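You operate a simulated robot arm through the tools that you are given. There is no shell and no other tool.

Carry out the task below with a simulated robot arm. There is one attempt and no reset: what you move stays moved.

JOB
Stop the rollers, dial to 0, power off, then park both plugs in the socket block.

The check looks at the end state, three seconds after you hand in, the way a careful person would. Anything else that was tipped, shoved, dropped, spilled or broken makes it a failure.

ROBOT AND FRAMES
A 7-joint arm with a three-finger gripper, fixed in place. Base frame: the origin is on the floor under the middle of its stand, x ahead of it, y to its left, z up. Readings come in mm, degrees, newtons and seconds.
It reaches about 977 mm from its shoulder. Its first joint turns from -166.0 to 166.0 degrees. Payload 2.69 kg.
The TCP is the grasp point between the finger pads, 29 mm short of the fingertips. In the tool frame z runs along the fingers and y along their closing line. The gripper opens to 120 mm; its body begins 78 mm behind the TCP.
Orientation is that of the tool frame in the base frame, as [roll, pitch, yaw] about the fixed x, y, z axes, in that order (R = Rz(yaw) Ry(pitch) Rx(roll)). With the fingers straight down and closing along the base's y, the tool's x points along the base's -x, its y along +y and its z along -z.

CONTROLS
- The arm moves only by the tool step_arm. Its argument "rows" is text: rows parted by semicolons, each of 7 numbers parted by spaces: the shift along the base's x, y, z in units of 30 mm (1.0 is 30 mm), then the turn, a rotation vector about the base's x, y, z in units of 5 degrees (1.0 is 5 degrees), then the finger opening in mm, from 0 to 120. In form: dx dy dz wx wy wz fingers; .... A call has 1 to 20 rows; each row shifts and turns the commanded pose from where the row before left it. A call with a number of a shift or a turn outside -1 to 1 is refused whole. Rows are played at 5 a second. More than 50 mm and 8.6 degrees between two rows, or a gripper value outside its range, and nothing of the call is played. A pose out of reach is approached as far as the arm can. The call stops where the force on the tool passes 40 N (or 10 N more than at its start, if that is more) or the arm is blocked; 0.2 s more then pass. The fingers move at their own pace (about 136.2 mm/s each) and stop on an object; they squeeze with about 38 N. The grip force told is the motor's: it shows also when the fingers shut on nothing. Time passes only in rows, and 0.2 s behind the last, so rows that do not move let the fingers close. It gives the time, the measured TCP pose, the force on the tool (base axes), the opening and the grip force at its end, in the units of the frame above (readings bear some noise), with the torque about the TCP (base axes, N m) and any sound that the robot's microphone picked up.
- Cameras (640 x 400 px; columns grow to the right, rows downward): "scene" is fixed at [221.1, 650.5, 1628.6]; the picture's right is [-0.80, -0.60, 0.00], its down [-0.37, 0.49, -0.79] and it looks along [0.47, -0.63, -0.61] (base axes); focal length 343 px, centre (320, 200). "wrist" rides on the gripper at [63, 0, -104] in the tool frame; the picture's right is [0.01, 1.00, 0.00], its down [-0.83, 0.00, -0.56] and it looks along [-0.56, 0.00, 0.83] (tool axes); focal length 275 px, centre (320, 200).
- snapshot(camera): a new picture of that camera. The clock stands still meanwhile.
- raise_lower(by): moves the trunk up (or, below 0, down) by that many mm; the arm rides with it, the base frame stays. It gives what a move gives, with no picture.
- point_at(camera, pixels): for up to 12 pixels [column, row] of the newest picture of that camera ("zoom" is the newest enlarged one), the place [x, y, z] in the base frame of the surface seen there, good to about 2 mm. The clock stands still meanwhile.
- inspect(camera, box): a new picture of the part [left, top, right, bottom] of that camera's present view, enlarged. The clock stands still meanwhile.
- job_done(): hands the job in; it is judged then, once.

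Open the gripper and draw the arm clear of the work before you hand the job in, unless the task says otherwise.

The tools are called after ">>>" as name(argument=value, ...) on one line, values as JSON. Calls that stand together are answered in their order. step_arm: Moves the arm, as the interface text tells. Its arguments: {"type":"object","properties":{"rows":{"type":"string"}},"required":["rows"]} The other tools are called the same way: raise_lower (by) moves the trunk up or down; snapshot (camera) takes a picture; point_at (camera, pixels) gives the place of the surface under pixels of a picture; inspect (camera, box) takes an enlarged picture of a part of a camera's view; job_done () hands the job in.

At the start:

```text
clock: 0.0
position: [569.3, -139.5, 1206.6]
orientation: [180.0, -0.1, 179.9]
wrist_force: [0.1, 0.8, -0.4]
ft_torque: [0.03, 0.01, -0.03]
width: 120.1
finger_force: 0.2
trunk travel left (down, up): [-400.0, 186.0]
```

scene: 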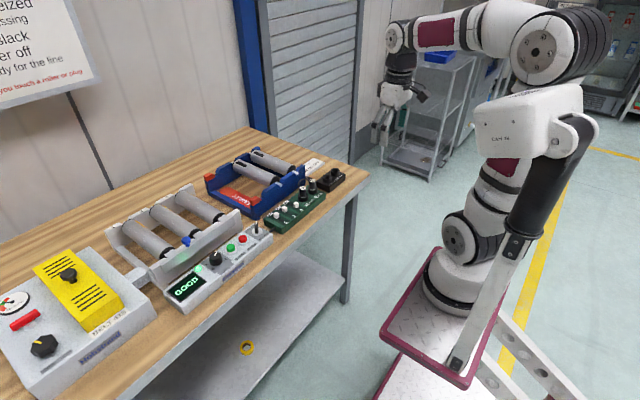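
wrist: 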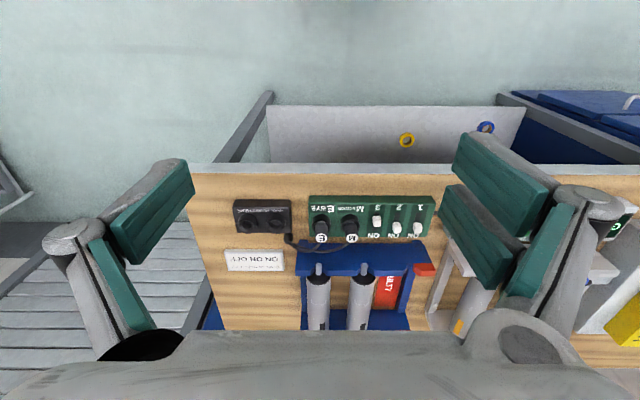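

I start by looking closer at the workbench: the sign at the top left, the controllers, and the socket block area.

>>> inspect(camera="scene", box=[0, 0, 120, 120])

>>> inspect(camera="scene", box=[0, 220, 160, 400])

>>> inspect(camera="scene", box=[110, 180, 290, 320])

>>> inspect(camera="scene", box=[200, 140, 350, 240])

>>> inspect(camera="wrist", box=[190, 160, 470, 335])

```text
3.33 times, centred on (60, 60) of scene
```

zoom: 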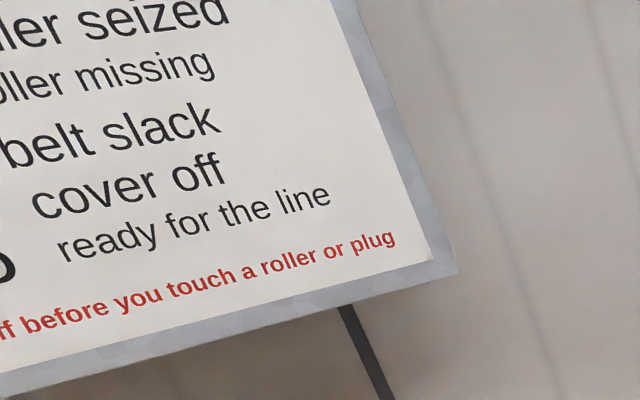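

```text
2.22 times, centred on (80, 310) of scene
```

zoom: 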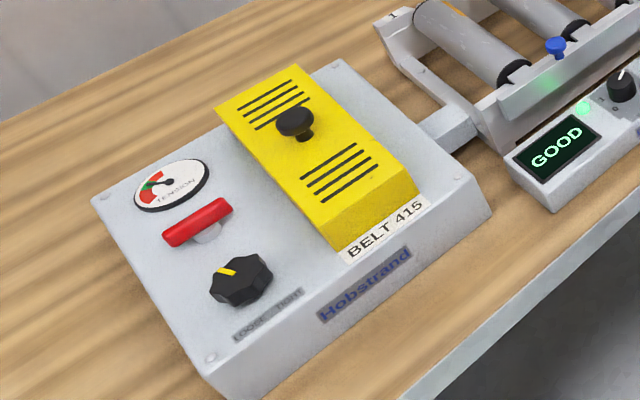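

```text
2.86 times, centred on (200, 250) of scene
```

zoom: 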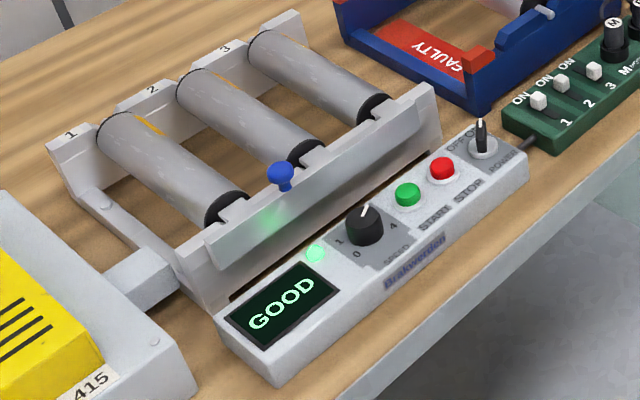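

```text
4.00 times, centred on (275, 190) of scene
```

zoom: 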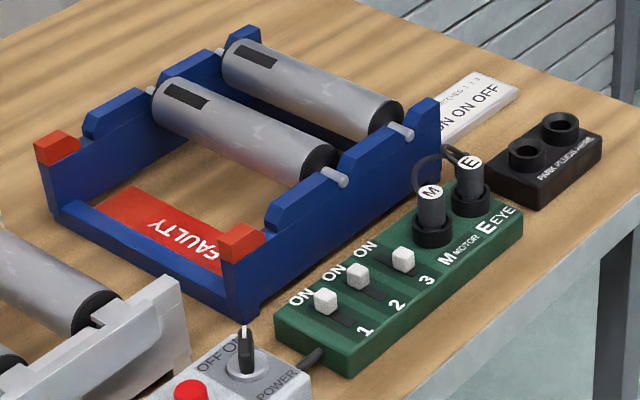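

```text
2.29 times, centred on (330, 248) of wrist
```

zoom: 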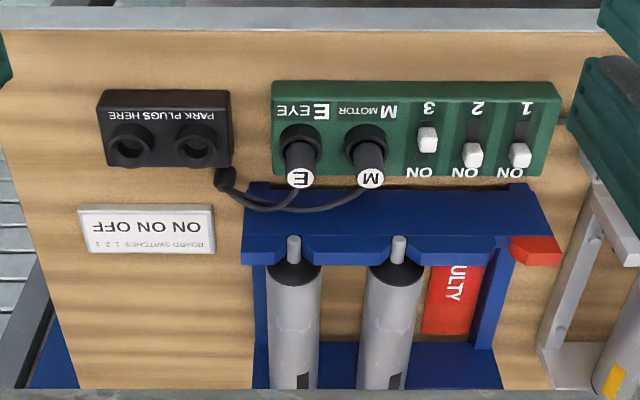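

The display reads GOOD, the dial is turned up, and the power toggle looks on. I'll take pictures and locate the buttons, dial, toggle, plugs and park sockets.

>>> snapshot(camera="scene")

>>> inspect(camera="scene", box=[160, 210, 280, 310])

```text
taken
```

scene: 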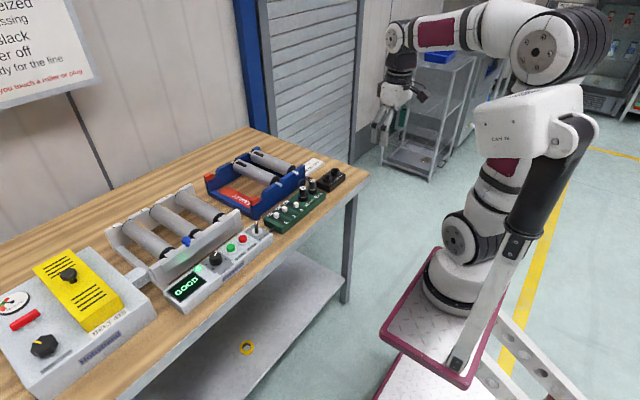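

```text
4.00 times, centred on (220, 260) of scene
```

zoom: 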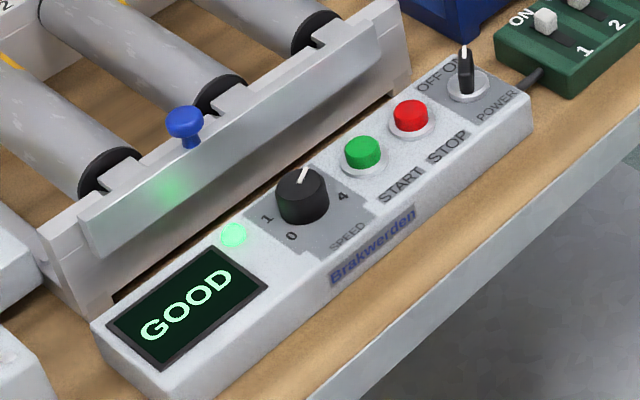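

Now I locate the key features through the zoom picture.

>>> point_at(camera="zoom", pixels=[[410, 105], [410, 122], [362, 142], [303, 175], [303, 167], [465, 52], [465, 85], [468, 98], [292, 237], [343, 196], [267, 217], [520, 110]])

>>> inspect(camera="scene", box=[250, 160, 350, 230])

```text
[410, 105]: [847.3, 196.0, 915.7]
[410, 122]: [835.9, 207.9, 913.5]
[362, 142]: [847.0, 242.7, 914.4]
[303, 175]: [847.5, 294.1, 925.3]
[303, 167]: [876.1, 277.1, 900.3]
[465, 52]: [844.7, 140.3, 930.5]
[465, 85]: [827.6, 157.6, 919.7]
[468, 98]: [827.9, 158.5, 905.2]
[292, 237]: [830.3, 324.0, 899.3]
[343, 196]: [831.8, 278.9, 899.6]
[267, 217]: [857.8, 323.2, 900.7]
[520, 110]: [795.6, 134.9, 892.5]
```

```text
5.71 times, centred on (300, 195) of scene
```

zoom: 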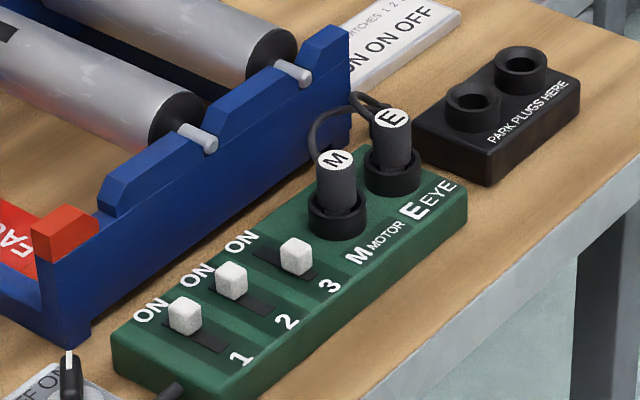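

Now I locate the plugs and park sockets.

>>> point_at(camera="zoom", pixels=[[335, 162], [335, 190], [337, 225], [390, 120], [390, 150], [393, 185], [472, 100], [520, 62], [490, 140], [430, 215], [500, 200], [410, 160]])

>>> snapshot(camera="wrist")

```text
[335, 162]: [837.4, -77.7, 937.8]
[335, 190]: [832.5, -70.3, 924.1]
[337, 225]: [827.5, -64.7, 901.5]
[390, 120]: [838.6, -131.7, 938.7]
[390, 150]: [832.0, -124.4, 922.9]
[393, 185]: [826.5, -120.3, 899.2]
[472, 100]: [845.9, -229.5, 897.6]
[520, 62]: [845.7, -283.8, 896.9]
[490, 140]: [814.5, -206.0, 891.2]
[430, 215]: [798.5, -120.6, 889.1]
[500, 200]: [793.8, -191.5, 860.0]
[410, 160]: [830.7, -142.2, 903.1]
```

```text
taken
```

wrist: 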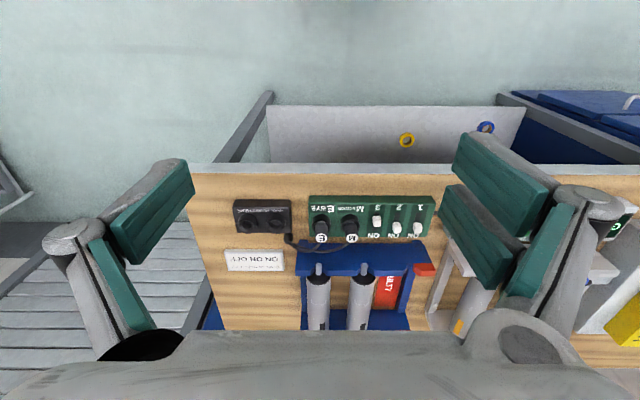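

The STOP button is near (845, 200, 915), plugs near (837, -73, 938) and (837, -127, 938), sockets near (846, -230) and (846, -284). I check the shoulder height for reach and table height before moving.

>>> point_at(camera="scene", pixels=[[540, 45], [528, 115], [400, 38], [320, 150], [100, 230], [350, 210], [393, 100], [68, 275], [185, 238], [250, 155]])

>>> step_arm(rows="0 0.9 0 0 0 0 100; 0 0.9 0 0 0 0 80; 0 0.9 0 0 0 0 60; 0 0.9 0 0 0 0 40")

```text
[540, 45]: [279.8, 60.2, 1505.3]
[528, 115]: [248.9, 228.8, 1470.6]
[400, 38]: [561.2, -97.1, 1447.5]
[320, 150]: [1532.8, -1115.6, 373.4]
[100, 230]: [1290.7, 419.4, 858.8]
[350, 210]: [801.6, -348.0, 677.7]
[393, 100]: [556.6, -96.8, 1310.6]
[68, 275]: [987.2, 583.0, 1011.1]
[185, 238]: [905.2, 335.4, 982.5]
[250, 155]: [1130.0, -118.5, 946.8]
```

```text
clock: 1.0
position: [569.9, -30.1, 1208.6]
orientation: [179.9, 0.0, 180.0]
wrist_force: [-0.5, 0.2, -0.3]
ft_torque: [0.02, 0.0, -0.01]
width: 40.1
finger_force: 0.2
trunk travel left (down, up): [-400.0, 186.0]
```

The table top is at z≈859 and the arm moved fine. I continue to a viewpoint above the STOP button at z≈1080.

>>> step_arm(rows="0.83 0.70 -0.39 0 0 0 30; 0.83 0.70 -0.39 0 0 0 20; 0.83 0.70 -0.39 0 0 0 10; 0.83 0.70 -0.39 0 0 0 0; 0.83 0.70 -0.39 0 0 0 0; 0.83 0.70 -0.39 0 0 0 0; 0.83 0.70 -0.39 0 0 0 0; 0.83 0.70 -0.39 0 0 0 0; 0.83 0.70 -0.39 0 0 0 0; 0.83 0.70 -0.39 0 0 0 0; 0.83 0.70 -0.39 0 0 0 0; 0 0 0 0 0 0 0")

>>> snapshot(camera="wrist")

>>> snapshot(camera="scene")

```text
clock: 3.6
position: [843.1, 199.0, 1079.7]
orientation: [179.9, 0.0, 179.9]
wrist_force: [0.9, -0.4, 0.1]
ft_torque: [0.02, -0.01, -0.01]
width: 0.1
finger_force: 28.9
trunk travel left (down, up): [-400.0, 186.0]
```

```text
taken
```

wrist: 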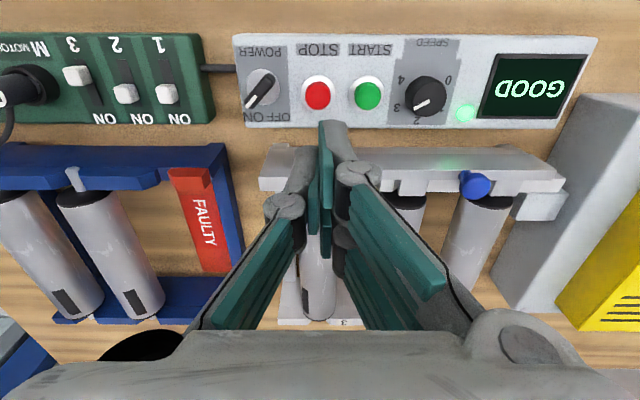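

```text
taken
```

scene: 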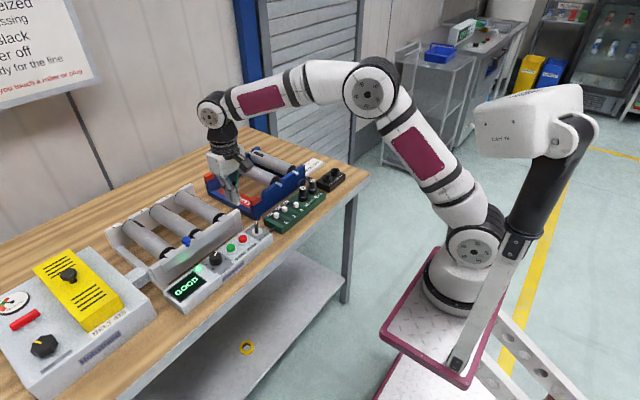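

The wrist view shows the panel well: POWER switch at (262,88), STOP red (318,94), START green (367,94), speed knob (425,95). I enlarge it.

>>> inspect(camera="wrist", box=[230, 30, 480, 140])

>>> inspect(camera="wrist", box=[235, 45, 305, 130])

>>> inspect(camera="wrist", box=[385, 35, 475, 130])

```text
2.56 times, centred on (355, 85) of wrist
```

zoom: 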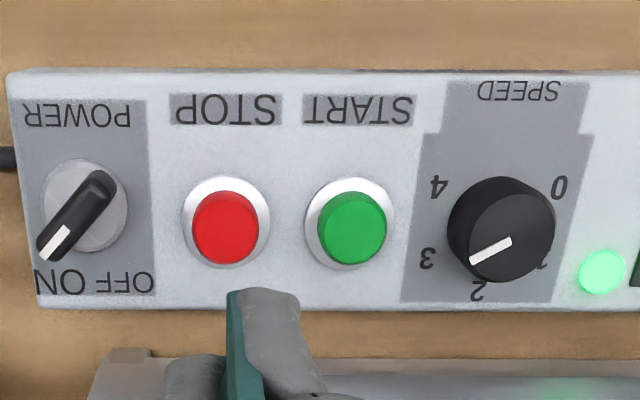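

```text
4.71 times, centred on (270, 88) of wrist
```

zoom: 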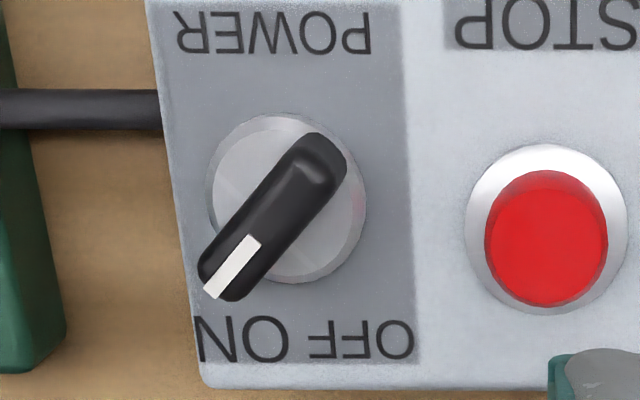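

```text
4.21 times, centred on (430, 82) of wrist
```

zoom: 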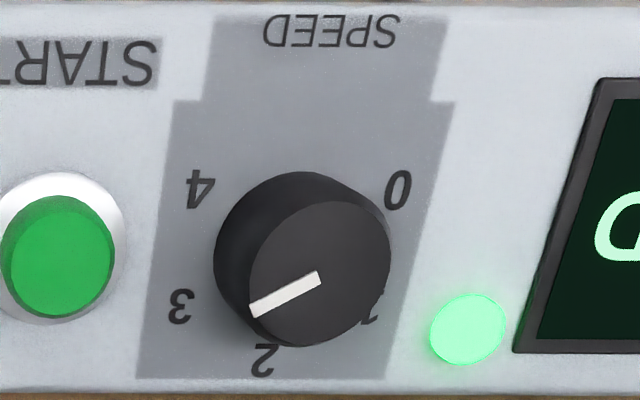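

Power is a rotary bar knob pointing at ON, and the speed pointer is at 3. I measure positions of all these and the fingertips with this view.

>>> snapshot(camera="wrist")

>>> point_at(camera="wrist", pixels=[[318, 95], [367, 95], [318, 75], [425, 98], [410, 85], [430, 77], [252, 103], [270, 78], [280, 100], [448, 80], [398, 106], [417, 120]])

>>> point_at(camera="wrist", pixels=[[323, 124], [335, 126], [312, 152], [300, 155], [285, 200], [350, 170], [360, 160], [345, 235], [400, 160], [280, 165], [480, 188], [530, 165]])

>>> inspect(camera="wrist", box=[230, 110, 420, 270])

```text
taken
```

wrist: 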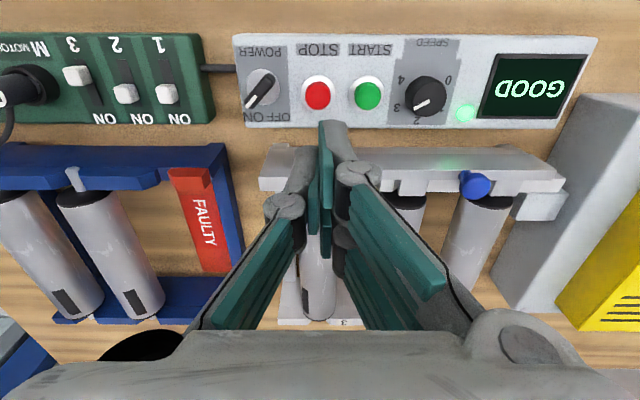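

```text
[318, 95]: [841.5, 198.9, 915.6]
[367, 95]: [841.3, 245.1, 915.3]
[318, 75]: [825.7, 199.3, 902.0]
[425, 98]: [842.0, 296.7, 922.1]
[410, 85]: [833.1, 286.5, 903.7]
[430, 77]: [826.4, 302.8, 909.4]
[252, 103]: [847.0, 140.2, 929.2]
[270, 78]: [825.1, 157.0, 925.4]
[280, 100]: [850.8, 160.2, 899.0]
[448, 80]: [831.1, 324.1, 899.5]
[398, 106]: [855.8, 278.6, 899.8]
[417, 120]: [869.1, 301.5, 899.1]
```

```text
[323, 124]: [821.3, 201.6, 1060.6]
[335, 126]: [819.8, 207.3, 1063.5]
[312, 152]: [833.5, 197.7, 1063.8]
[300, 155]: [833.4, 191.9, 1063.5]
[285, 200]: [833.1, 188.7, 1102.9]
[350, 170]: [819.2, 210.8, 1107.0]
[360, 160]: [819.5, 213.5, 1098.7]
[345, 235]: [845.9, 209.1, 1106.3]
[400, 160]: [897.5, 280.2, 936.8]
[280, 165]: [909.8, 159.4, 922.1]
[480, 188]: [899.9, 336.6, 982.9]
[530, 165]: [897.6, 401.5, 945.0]
```

```text
2.50 times, centred on (325, 190) of wrist
```

zoom: 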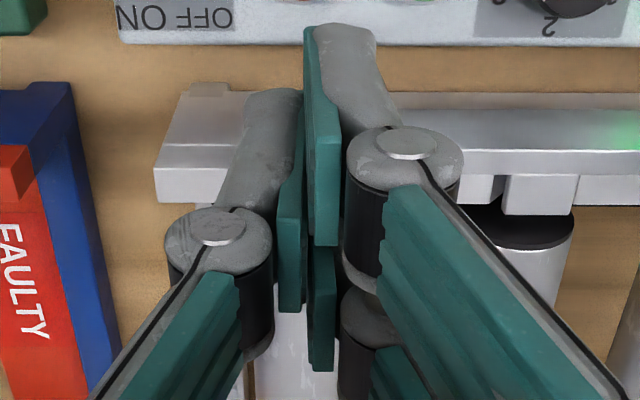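

Finger bundle spans x≈819–868, y≈190–211 when closed; STOP centre is at (842.5, 199, 916) with neighbors 45+ mm away. I descend with closed fingers to just above it.

>>> step_arm(rows="0 0 -0.82 0 0 0 0; 0 0 -0.82 0 0 0 0; 0 0 -0.82 0 0 0 0; 0 0 -0.82 0 0 0 0; 0 0 -0.7 0 0 0 0; 0 0 0 0 0 0 0")

>>> snapshot(camera="wrist")

>>> inspect(camera="scene", box=[160, 170, 300, 300])

```text
clock: 5.0
position: [843.2, 200.8, 958.9]
orientation: [179.9, 0.1, 180.0]
wrist_force: [-0.2, -0.5, -0.2]
ft_torque: [-0.01, -0.04, 0.03]
width: 0.2
finger_force: 28.5
trunk travel left (down, up): [-400.0, 186.0]
```

```text
taken
```

wrist: 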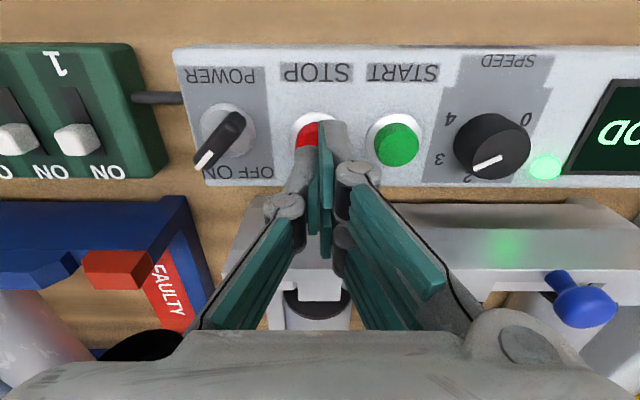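

```text
3.08 times, centred on (230, 235) of scene
```

zoom: 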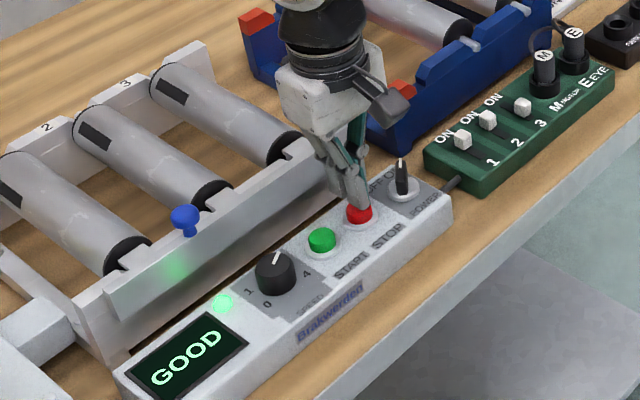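

The fingertips sit right over the red button. I descend slowly to press it, watching force and sound.

>>> step_arm(rows="0 -0.04 -0.2 0 0 0 0; 0 0 -0.2 0 0 0 0; 0 0 -0.08 0 0 0 0; 0 0 -0.08 0 0 0 0; 0 0 -0.08 0 0 0 0")

```text
clock: 6.2
position: [843.4, 199.6, 938.9]
orientation: [180.0, -0.1, -180.0]
wrist_force: [0.8, -0.2, 2.4]
ft_torque: [0.0, -0.02, 0.01]
width: 6.0
finger_force: 28.4
trunk travel left (down, up): [-400.0, 186.0]
```

Light contact (2.4 N) and the opening reads 6 mm. I look at what's happening before pressing more.

>>> snapshot(camera="wrist")

>>> inspect(camera="scene", box=[160, 170, 300, 300])

```text
taken
```

wrist: 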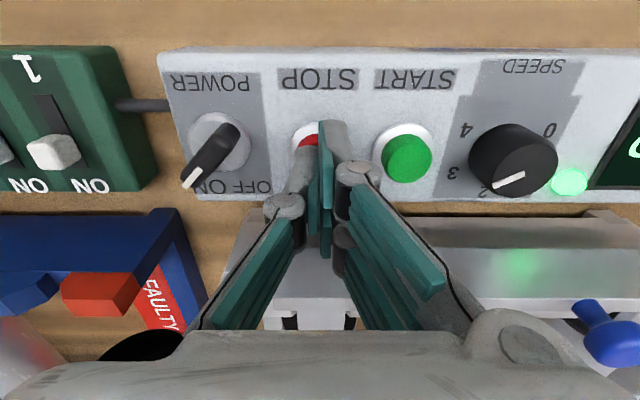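

```text
3.08 times, centred on (230, 235) of scene
```

zoom: 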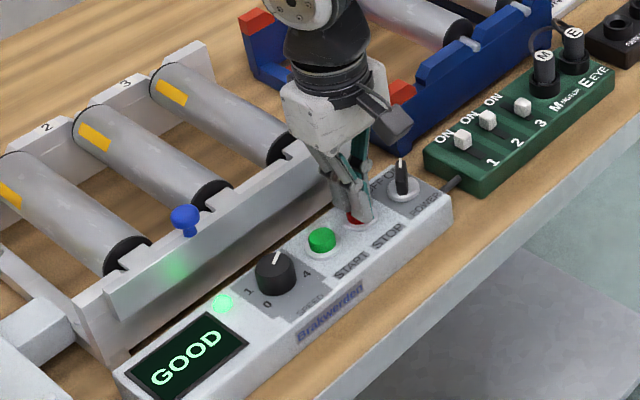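

The button is being pushed in but may not be fully triggered. I press a few more millimetres slowly.

>>> step_arm(rows="0 0 -0.07 0 0 0 0; 0 0 -0.07 0 0 0 0; 0 0 0 0 0 0 0")

>>> inspect(camera="scene", box=[100, 170, 300, 300])

```text
clock: 7.0
position: [842.7, 198.9, 935.9]
orientation: [-180.0, 0.0, -179.9]
wrist_force: [1.2, -0.5, 10.1]
ft_torque: [-0.02, -0.02, 0.01]
width: 6.0
finger_force: 28.4
trunk travel left (down, up): [-400.0, 186.0]
heard: click
```

```text
3.08 times, centred on (200, 235) of scene
```

zoom: 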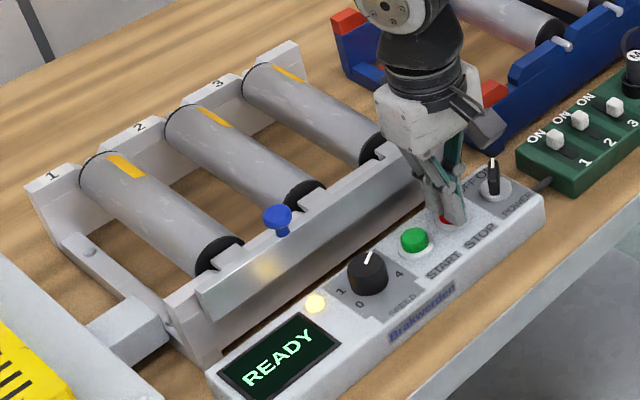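

Click heard, display now READY and the rollers have stopped. I raise straight up and then shift over to the speed dial (centre computed from labels at about (843.6, 301.5)).

>>> step_arm(rows="0 0 0.3 0 0 0 0; 0 0 0.8 0 0 0 0; 0 0 0.8 0 0 0 0; 0 0 0.8 0 0 0 0; 0 0.85 0.2 0 0 0 10; 0 0.85 0 0 0 0 25; 0 0.85 0 0 0 0 40; 0 0.85 0 0 0 0 60; 0 0 0 0 0 0 60")

>>> snapshot(camera="wrist")

>>> inspect(camera="scene", box=[140, 170, 300, 300])

```text
clock: 9.0
position: [841.5, 302.2, 1022.7]
orientation: [-179.9, 0.0, 179.9]
wrist_force: [-0.2, 0.0, 0.1]
ft_torque: [-0.01, 0.02, 0.0]
width: 60.2
finger_force: 0.0
trunk travel left (down, up): [-400.0, 186.0]
```

```text
taken
```

wrist: 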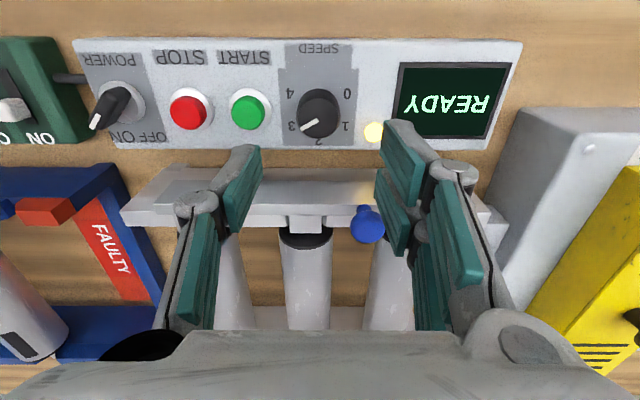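

```text
3.08 times, centred on (220, 235) of scene
```

zoom: 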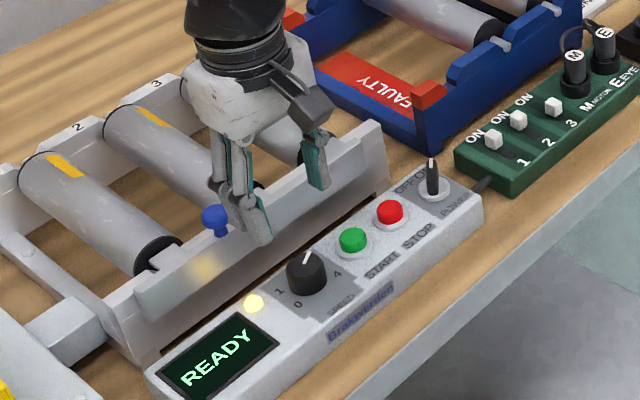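

Now the dial is visible between the open fingers at about (318,112). I measure its top, labels, the blue knob and the guard edge.

>>> inspect(camera="wrist", box=[270, 50, 400, 150])

>>> point_at(camera="wrist", pixels=[[318, 120], [300, 118], [338, 118], [318, 103], [318, 133], [303, 130], [346, 93], [291, 94], [370, 220], [365, 208], [355, 190], [340, 198]])

>>> point_at(camera="wrist", pixels=[[118, 95], [125, 90], [98, 125], [128, 102], [145, 100], [120, 83], [400, 122], [385, 190], [245, 150], [228, 225], [190, 98], [248, 98]])

```text
4.00 times, centred on (335, 100) of wrist
```

zoom: 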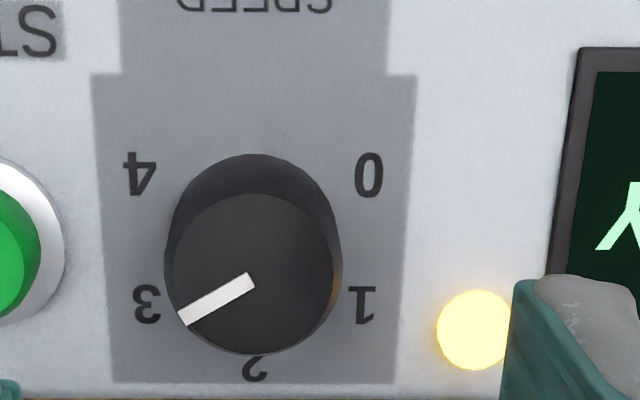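

```text
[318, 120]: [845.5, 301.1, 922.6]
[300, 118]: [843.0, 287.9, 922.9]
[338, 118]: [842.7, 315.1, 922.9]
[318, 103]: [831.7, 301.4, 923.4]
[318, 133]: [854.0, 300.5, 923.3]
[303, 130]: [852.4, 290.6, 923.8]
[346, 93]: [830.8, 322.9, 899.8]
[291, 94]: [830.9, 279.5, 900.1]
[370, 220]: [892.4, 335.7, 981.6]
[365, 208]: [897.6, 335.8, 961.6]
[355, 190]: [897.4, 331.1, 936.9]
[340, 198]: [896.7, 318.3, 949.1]
```

```text
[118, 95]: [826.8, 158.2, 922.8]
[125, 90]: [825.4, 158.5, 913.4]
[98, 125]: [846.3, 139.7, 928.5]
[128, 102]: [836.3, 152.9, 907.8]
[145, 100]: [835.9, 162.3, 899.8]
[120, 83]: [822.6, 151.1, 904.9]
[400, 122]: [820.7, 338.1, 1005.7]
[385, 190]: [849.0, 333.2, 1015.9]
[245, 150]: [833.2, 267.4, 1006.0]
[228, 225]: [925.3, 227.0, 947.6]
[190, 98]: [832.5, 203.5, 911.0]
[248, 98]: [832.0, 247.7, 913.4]
```

Dial centre is (843.4, 301.2), radius 15, top at z 923; START button is 55 mm away so I use a 44 mm opening. I align, narrow the fingers and descend partway.

>>> step_arm(rows="0.06 -0.03 0 0 0 0 44; 0 0 -0.7 0 0 0 44; 0 0 -0.7 0 0 0 44; 0 0 -0.7 0 0 0 44; 0 0 0 0 0 0 44")

>>> snapshot(camera="wrist")

>>> inspect(camera="scene", box=[140, 190, 280, 300])

```text
clock: 10.2
position: [845.3, 300.1, 958.5]
orientation: [179.9, -0.1, -179.9]
wrist_force: [1.0, -0.3, -0.1]
ft_torque: [0.0, 0.03, 0.0]
width: 43.9
finger_force: 0.2
trunk travel left (down, up): [-400.0, 186.0]
```

```text
taken
```

wrist: 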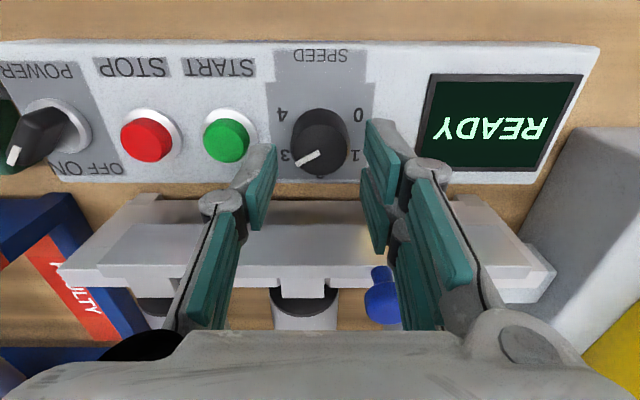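

```text
3.64 times, centred on (210, 245) of scene
```

zoom: 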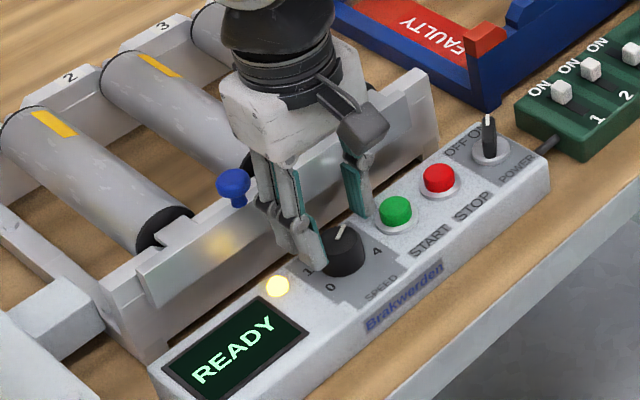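

The knob lies centred between the fingers. I descend the last 22 mm gently, then close on it.

>>> step_arm(rows="0 0.02 -0.25 0 0 0 44; 0 0 -0.25 0 0 0 44; 0 0 -0.22 0 0 0 44; 0 0 0 0 0 0 44")

>>> snapshot(camera="wrist")

>>> inspect(camera="scene", box=[140, 190, 280, 300])

```text
clock: 11.2
position: [845.2, 300.7, 937.6]
orientation: [179.9, 0.0, -179.9]
wrist_force: [-0.1, -0.6, -0.1]
ft_torque: [-0.01, 0.01, -0.01]
width: 44.2
finger_force: 0.2
trunk travel left (down, up): [-400.0, 186.0]
```

```text
taken
```

wrist: 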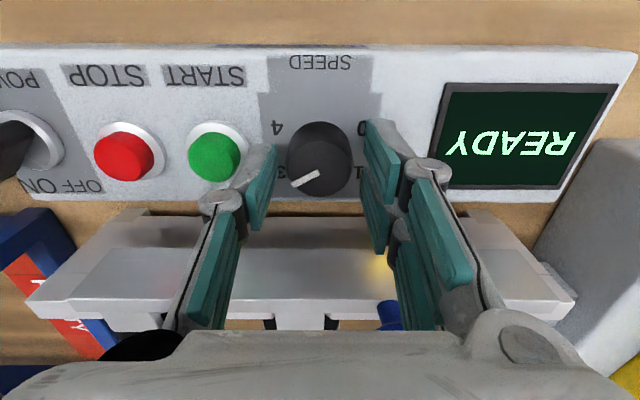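

```text
3.64 times, centred on (210, 245) of scene
```

zoom: 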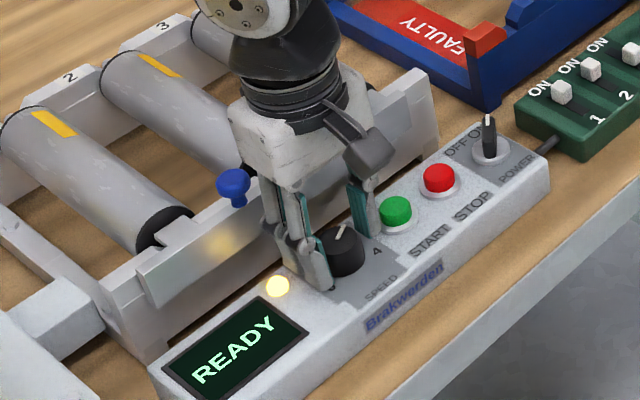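

Fingers straddle the dial. I close on it.

>>> step_arm(rows="0 0 0 0 0 0 34; 0 0 0 0 0 0 20; 0 0 0 0 0 0 20; 0 0 0 0 0 0 20")

```text
clock: 12.2
position: [844.0, 300.7, 937.8]
orientation: [179.9, 0.0, 180.0]
wrist_force: [-1.1, -2.9, -0.2]
ft_torque: [-0.05, 0.1, 0.0]
width: 31.5
finger_force: 44.8
trunk travel left (down, up): [-400.0, 186.0]
```

Gripped at 31.5 mm opening. I turn 15° about +z (toward 0) as a test and look.

>>> step_arm(rows="0 0 0 0 0 1 20; 0 0 0 0 0 1 20; 0 0 0 0 0 1 20; 0 0 0 0 0 0 20")

>>> snapshot(camera="wrist")

>>> inspect(camera="scene", box=[140, 190, 280, 300])

```text
clock: 13.2
position: [843.5, 301.0, 936.5]
orientation: [-180.0, 0.0, -164.9]
wrist_force: [-3.0, -3.0, -2.3]
ft_torque: [0.0, -0.33, -0.04]
width: 31.6
finger_force: 44.9
trunk travel left (down, up): [-400.0, 186.0]
```

```text
taken
```

wrist: 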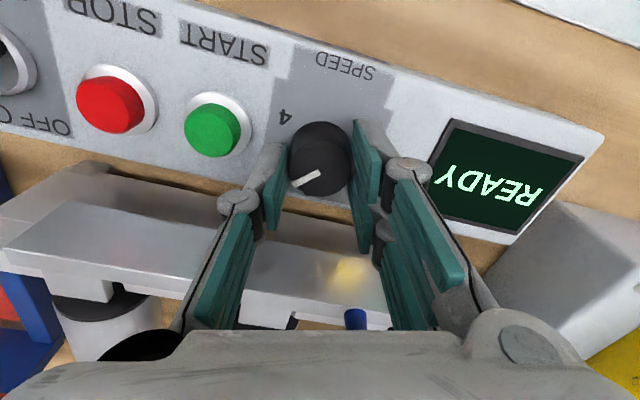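

```text
3.64 times, centred on (210, 245) of scene
```

zoom: 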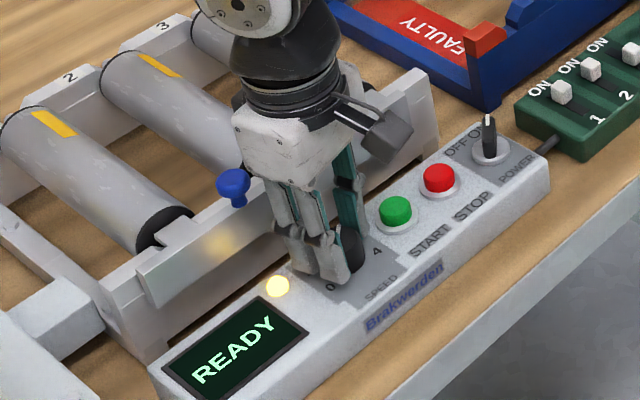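

The pointer turns with the gripper and forces stay small. I continue turning another 40°, then 35°.

>>> step_arm(rows="0 0 0 0 0 1 20; 0 0 0 0 0 1 20; 0 0 0 0 0 1 20; 0 0 0 0 0 1 20; 0 0 0 0 0 1 20; 0 0 0 0 0 1 20; 0 0 0 0 0 1 20; 0 0 0 0 0 1 20; 0 0 0 0 0 0 20")

>>> inspect(camera="scene", box=[140, 190, 280, 300])

>>> snapshot(camera="wrist")

```text
clock: 15.2
position: [844.0, 300.2, 938.1]
orientation: [180.0, 0.0, -124.9]
wrist_force: [-8.0, -2.1, -2.7]
ft_torque: [0.22, 0.04, -0.01]
width: 31.5
finger_force: 45.3
trunk travel left (down, up): [-400.0, 186.0]
```

```text
3.64 times, centred on (210, 245) of scene
```

zoom: 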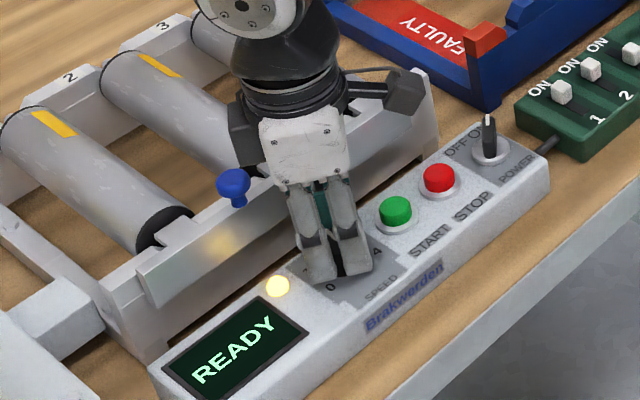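

```text
taken
```

wrist: 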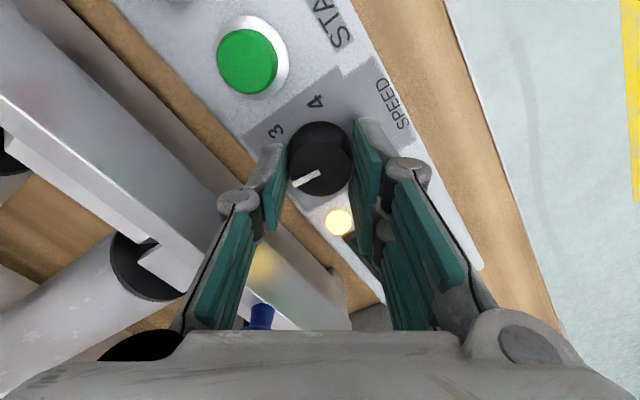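

The dial is following. I nudge −x 1 mm to relieve the side force and turn another 20°, then look for clearance to the blue knob and guard.

>>> step_arm(rows="-0.03 0 0 0 0 1 20; 0 0 0 0 0 1 20; 0 0 0 0 0 1 20; 0 0 0 0 0 1 20; 0 0 0 0 0 0 20")

>>> inspect(camera="scene", box=[140, 190, 280, 300])

>>> snapshot(camera="wrist")

```text
clock: 16.4
position: [843.9, 301.7, 938.1]
orientation: [180.0, 0.0, -104.9]
wrist_force: [-1.6, 3.4, -1.8]
ft_torque: [-0.27, 0.13, 0.03]
width: 31.5
finger_force: 44.8
trunk travel left (down, up): [-400.0, 186.0]
```

```text
3.64 times, centred on (210, 245) of scene
```

zoom: 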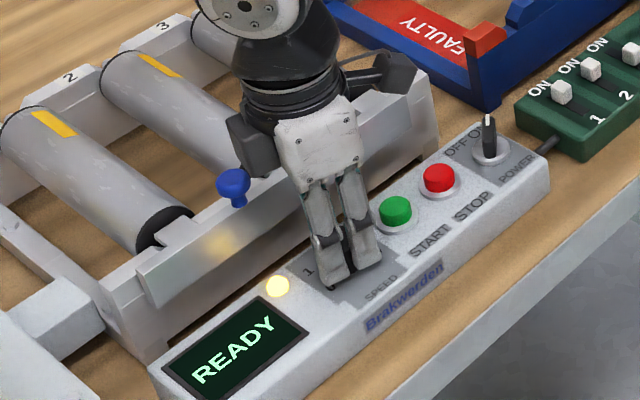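

```text
taken
```

wrist: 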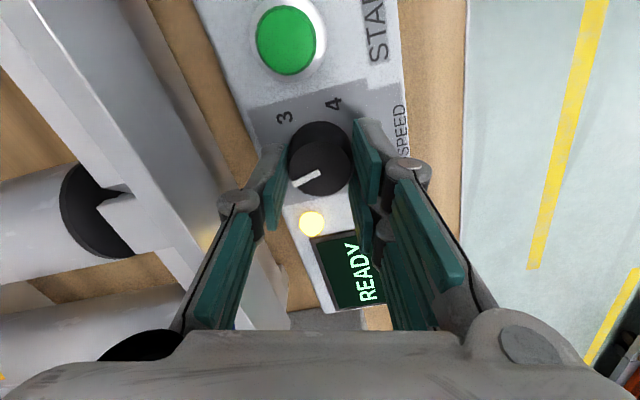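

75° done with small forces. I turn 15° more to complete 90°.

>>> step_arm(rows="0 0 0 0 0 1 20; 0 0 0 0 0 1 20; 0 0 0 0 0 1 20; 0 0 0 0 0 0 20")

>>> inspect(camera="scene", box=[140, 190, 280, 300])

>>> snapshot(camera="wrist")

```text
clock: 17.4
position: [844.4, 301.1, 938.2]
orientation: [179.9, 0.0, -89.9]
wrist_force: [-2.5, 4.1, -1.2]
ft_torque: [0.53, 0.22, 0.0]
width: 31.5
finger_force: 44.9
trunk travel left (down, up): [-400.0, 186.0]
```

```text
3.64 times, centred on (210, 245) of scene
```

zoom: 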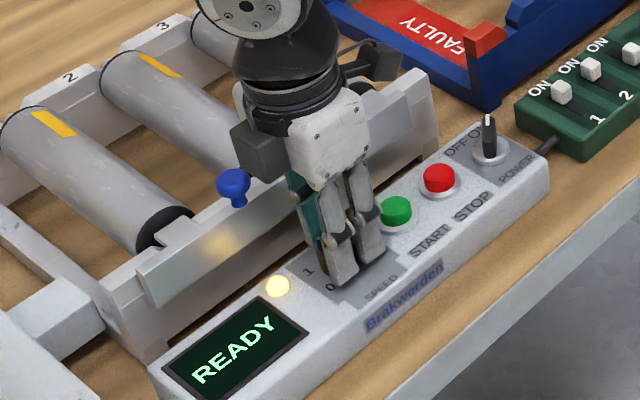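

```text
taken
```

wrist: 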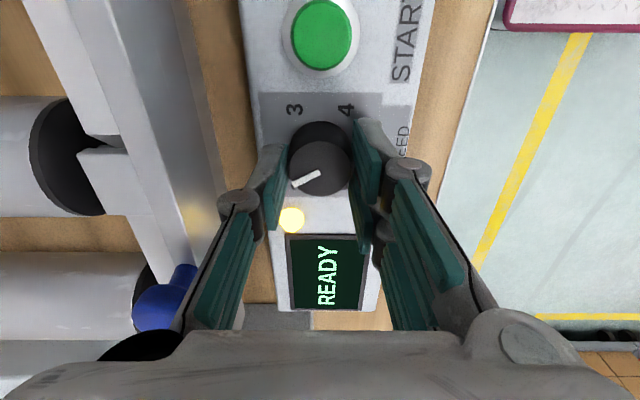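

90° done. Before opening, I check the gap between the far finger's link and the blue knob near (165,300).

>>> point_at(camera="wrist", pixels=[[180, 270], [175, 290], [150, 300], [170, 320], [190, 310], [205, 285], [195, 280], [215, 300], [235, 205], [225, 230], [240, 310], [130, 310]])

>>> inspect(camera="wrist", box=[100, 180, 300, 340])

>>> inspect(camera="scene", box=[185, 210, 245, 270])

```text
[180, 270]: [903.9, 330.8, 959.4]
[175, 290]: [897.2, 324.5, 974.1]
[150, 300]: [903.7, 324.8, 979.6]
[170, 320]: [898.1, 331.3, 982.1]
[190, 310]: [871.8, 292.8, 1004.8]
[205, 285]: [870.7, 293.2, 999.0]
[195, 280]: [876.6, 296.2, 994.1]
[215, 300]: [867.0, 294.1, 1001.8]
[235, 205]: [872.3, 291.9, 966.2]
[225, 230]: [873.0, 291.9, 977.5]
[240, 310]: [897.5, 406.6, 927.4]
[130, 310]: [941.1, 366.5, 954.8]
```

```text
2.50 times, centred on (200, 260) of wrist
```

zoom: 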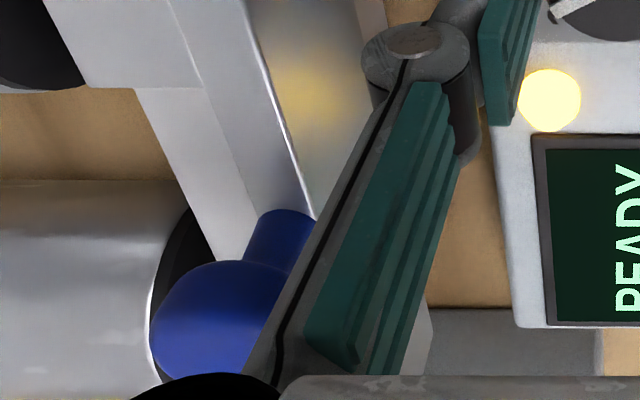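

```text
6.67 times, centred on (215, 240) of scene
```

zoom: 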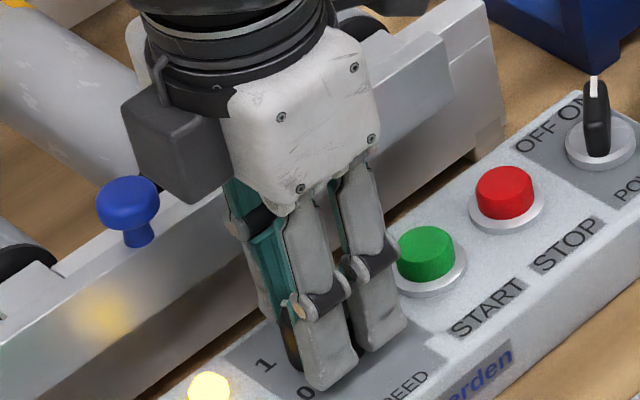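

The finger link (x≤877, y≤~314) clears the blue knob (x≥890, y≥324). I open to 44 mm and lift straight up.

>>> step_arm(rows="0 0 0 0 0 0 36; 0 0 0 0 0 0 42; 0 0 0 0 0 0 42; 0 0 0.4 0 0 0 42; 0 0 0.8 0 0 0 42; 0 0 0.8 0 0 0 42; 0 0 0 0 0 0 42")

>>> snapshot(camera="wrist")

>>> inspect(camera="scene", box=[140, 190, 280, 300])

```text
clock: 19.0
position: [844.3, 301.0, 997.4]
orientation: [179.9, -0.1, -89.9]
wrist_force: [-0.5, -0.8, -0.2]
ft_torque: [0.03, 0.02, -0.01]
width: 41.9
finger_force: 0.0
trunk travel left (down, up): [-400.0, 186.0]
```

```text
taken
```

wrist: 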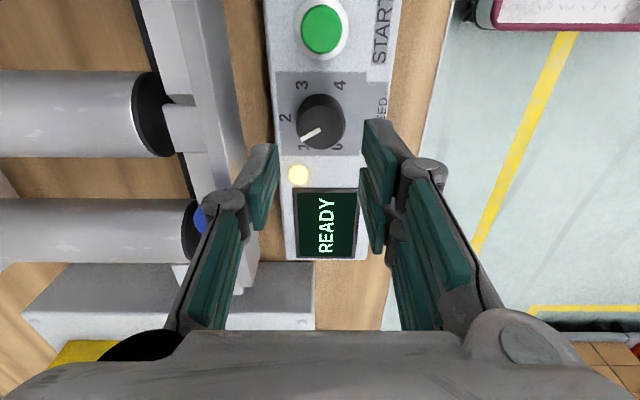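

```text
3.64 times, centred on (210, 245) of scene
```

zoom: 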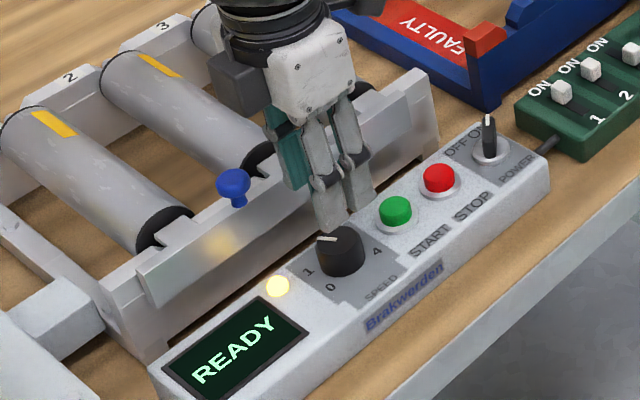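

The pointer is now midway between 1 and 2, as expected. I rotate back −90° in the air.

>>> step_arm(rows="0 0 0.2 0 0 -1 42; 0 0 0 0 0 -1 42; 0 0 0 0 0 -1 42; 0 0 0 0 0 -1 42; 0 0 0 0 0 -1 42; 0 0 0 0 0 -1 42; 0 0 0 0 0 -1 42; 0 0 0 0 0 -1 42; 0 0 0 0 0 -1 42; 0 0 0 0 0 -1 42; 0 0 0 0 0 -1 42; 0 0 0 0 0 -1 42; 0 0 0 0 0 -1 42; 0 0 0 0 0 -1 42; 0 0 0 0 0 -1 42; 0 0 0 0 0 -1 42; 0 0 0 0 0 -1 42; 0 0 0 0 0 -1 42; 0 0 0 0 0 0 42")

>>> snapshot(camera="wrist")

>>> inspect(camera="wrist", box=[250, 50, 390, 170])

```text
clock: 23.0
position: [843.6, 300.5, 1003.5]
orientation: [180.0, 0.0, -180.0]
wrist_force: [0.3, -0.7, 0.4]
ft_torque: [0.0, 0.02, 0.01]
width: 42.1
finger_force: 0.1
trunk travel left (down, up): [-400.0, 186.0]
```

```text
taken
```

wrist: 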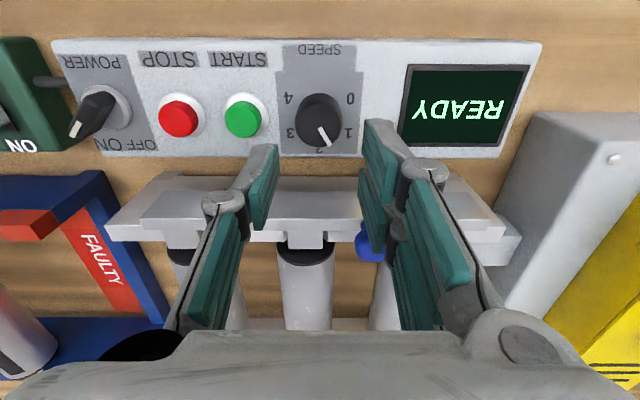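

```text
3.33 times, centred on (320, 110) of wrist
```

zoom: 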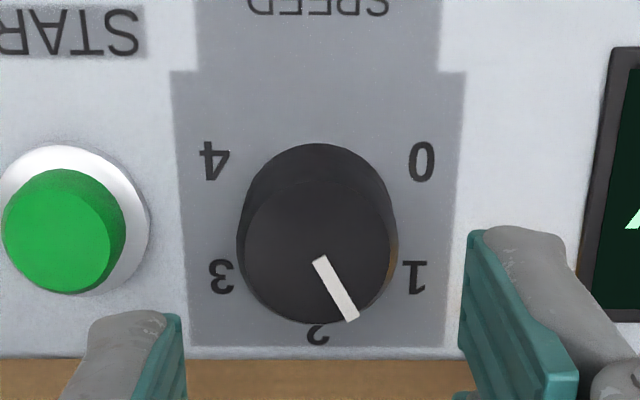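

Pointer is at 30° between 1 and 2. I descend again onto the dial and close.

>>> step_arm(rows="0 0.02 -0.7 0 0 0 42; 0 0 -0.7 0 0 0 42; 0 0 -0.3 0 0 0 42; 0 0 -0.25 0 0 0 42; 0 0 -0.23 0 0 0 42; 0 0 0 0 0 0 42; 0 0 0 0 0 0 34; 0 0 0 0 0 0 20; 0 0 0 0 0 0 20; 0 0 0 0 0 0 20")

>>> snapshot(camera="wrist")

```text
clock: 25.2
position: [844.3, 300.9, 939.3]
orientation: [-179.8, -0.1, -180.0]
wrist_force: [-2.1, -8.5, -1.2]
ft_torque: [-0.32, 0.25, -0.03]
width: 31.3
finger_force: 45.3
trunk travel left (down, up): [-400.0, 186.0]
```

```text
taken
```

wrist: 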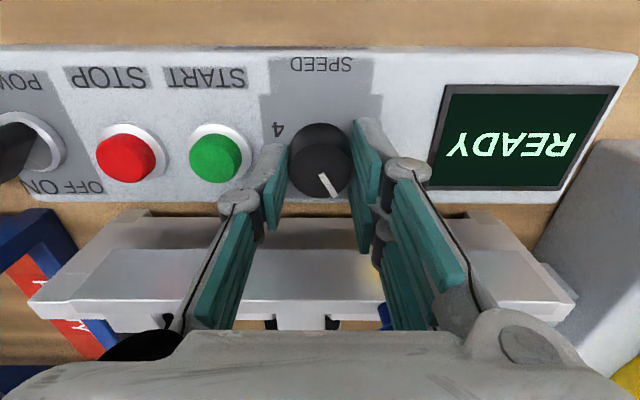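

Gripped again. I turn 40°, relieving the −y side force slightly.

>>> step_arm(rows="0 -0.02 0 0 0 1 20; 0 0 0 0 0 1 20; 0 0 0 0 0 1 20; 0 0 0 0 0 1 20; 0 0 0 0 0 1 20; 0 0 0 0 0 1 20; 0 0 0 0 0 1 20; 0 0 0 0 0 1 20; 0 0 0 0 0 0 20")

>>> snapshot(camera="wrist")

```text
clock: 27.2
position: [844.6, 300.0, 938.6]
orientation: [-179.9, -0.1, -140.0]
wrist_force: [-4.2, -9.9, -8.4]
ft_torque: [-0.58, 0.6, 0.01]
width: 31.0
finger_force: 45.0
trunk travel left (down, up): [-400.0, 186.0]
```

```text
taken
```

wrist: 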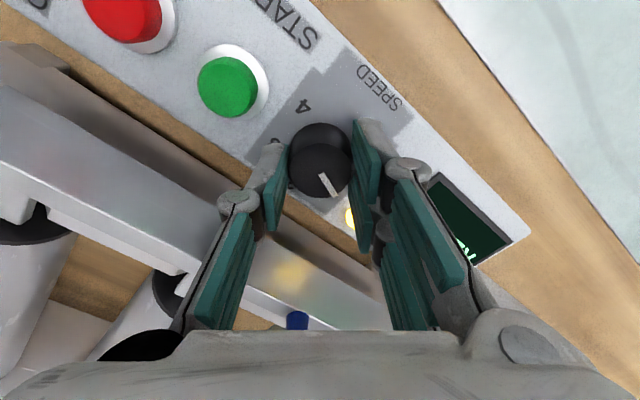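

Following well; small pulls of ~8–10 N remain, so I nudge −y and −z slightly and turn another 35°.

>>> step_arm(rows="-0.02 -0.03 -0.03 0 0 1 20; 0 0 0 0 0 1 20; 0 0 0 0 0 1 20; 0 0 0 0 0 1 20; 0 0 0 0 0 1 20; 0 0 0 0 0 1 20; 0 0 0 0 0 1 20; 0 0 0 0 0 0 20")

>>> snapshot(camera="wrist")

```text
clock: 29.0
position: [843.5, 301.1, 937.6]
orientation: [-179.9, 0.0, -104.9]
wrist_force: [3.2, -3.2, 2.1]
ft_torque: [0.79, -0.17, -0.03]
width: 31.2
finger_force: 45.4
trunk travel left (down, up): [-400.0, 186.0]
```

```text
taken
```

wrist: 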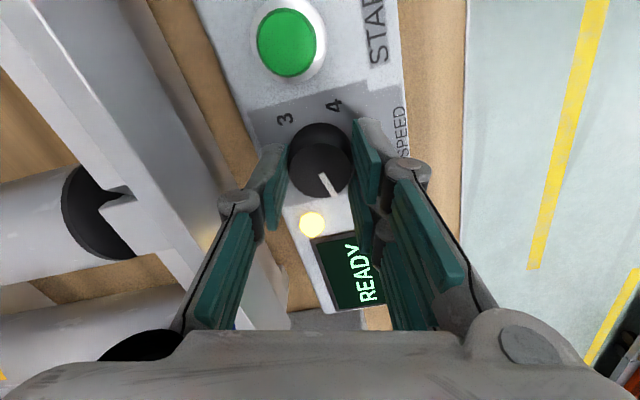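

Now at 105°. I turn the last 15° and then check for any stop or torque.

>>> step_arm(rows="0 0 0 0 0 1 20; 0 0 0 0 0 1 20; 0 0 0 0 0 1 20; 0 0 0 0 0 0 20")

>>> snapshot(camera="wrist")

```text
clock: 30.0
position: [844.3, 299.8, 937.9]
orientation: [-179.9, -0.1, -89.8]
wrist_force: [9.0, 1.8, 7.0]
ft_torque: [0.05, -0.11, 0.02]
width: 31.2
finger_force: 44.6
trunk travel left (down, up): [-400.0, 186.0]
```

```text
taken
```

wrist: 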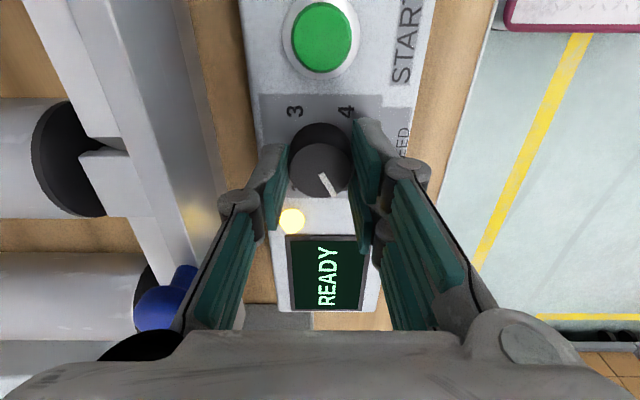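

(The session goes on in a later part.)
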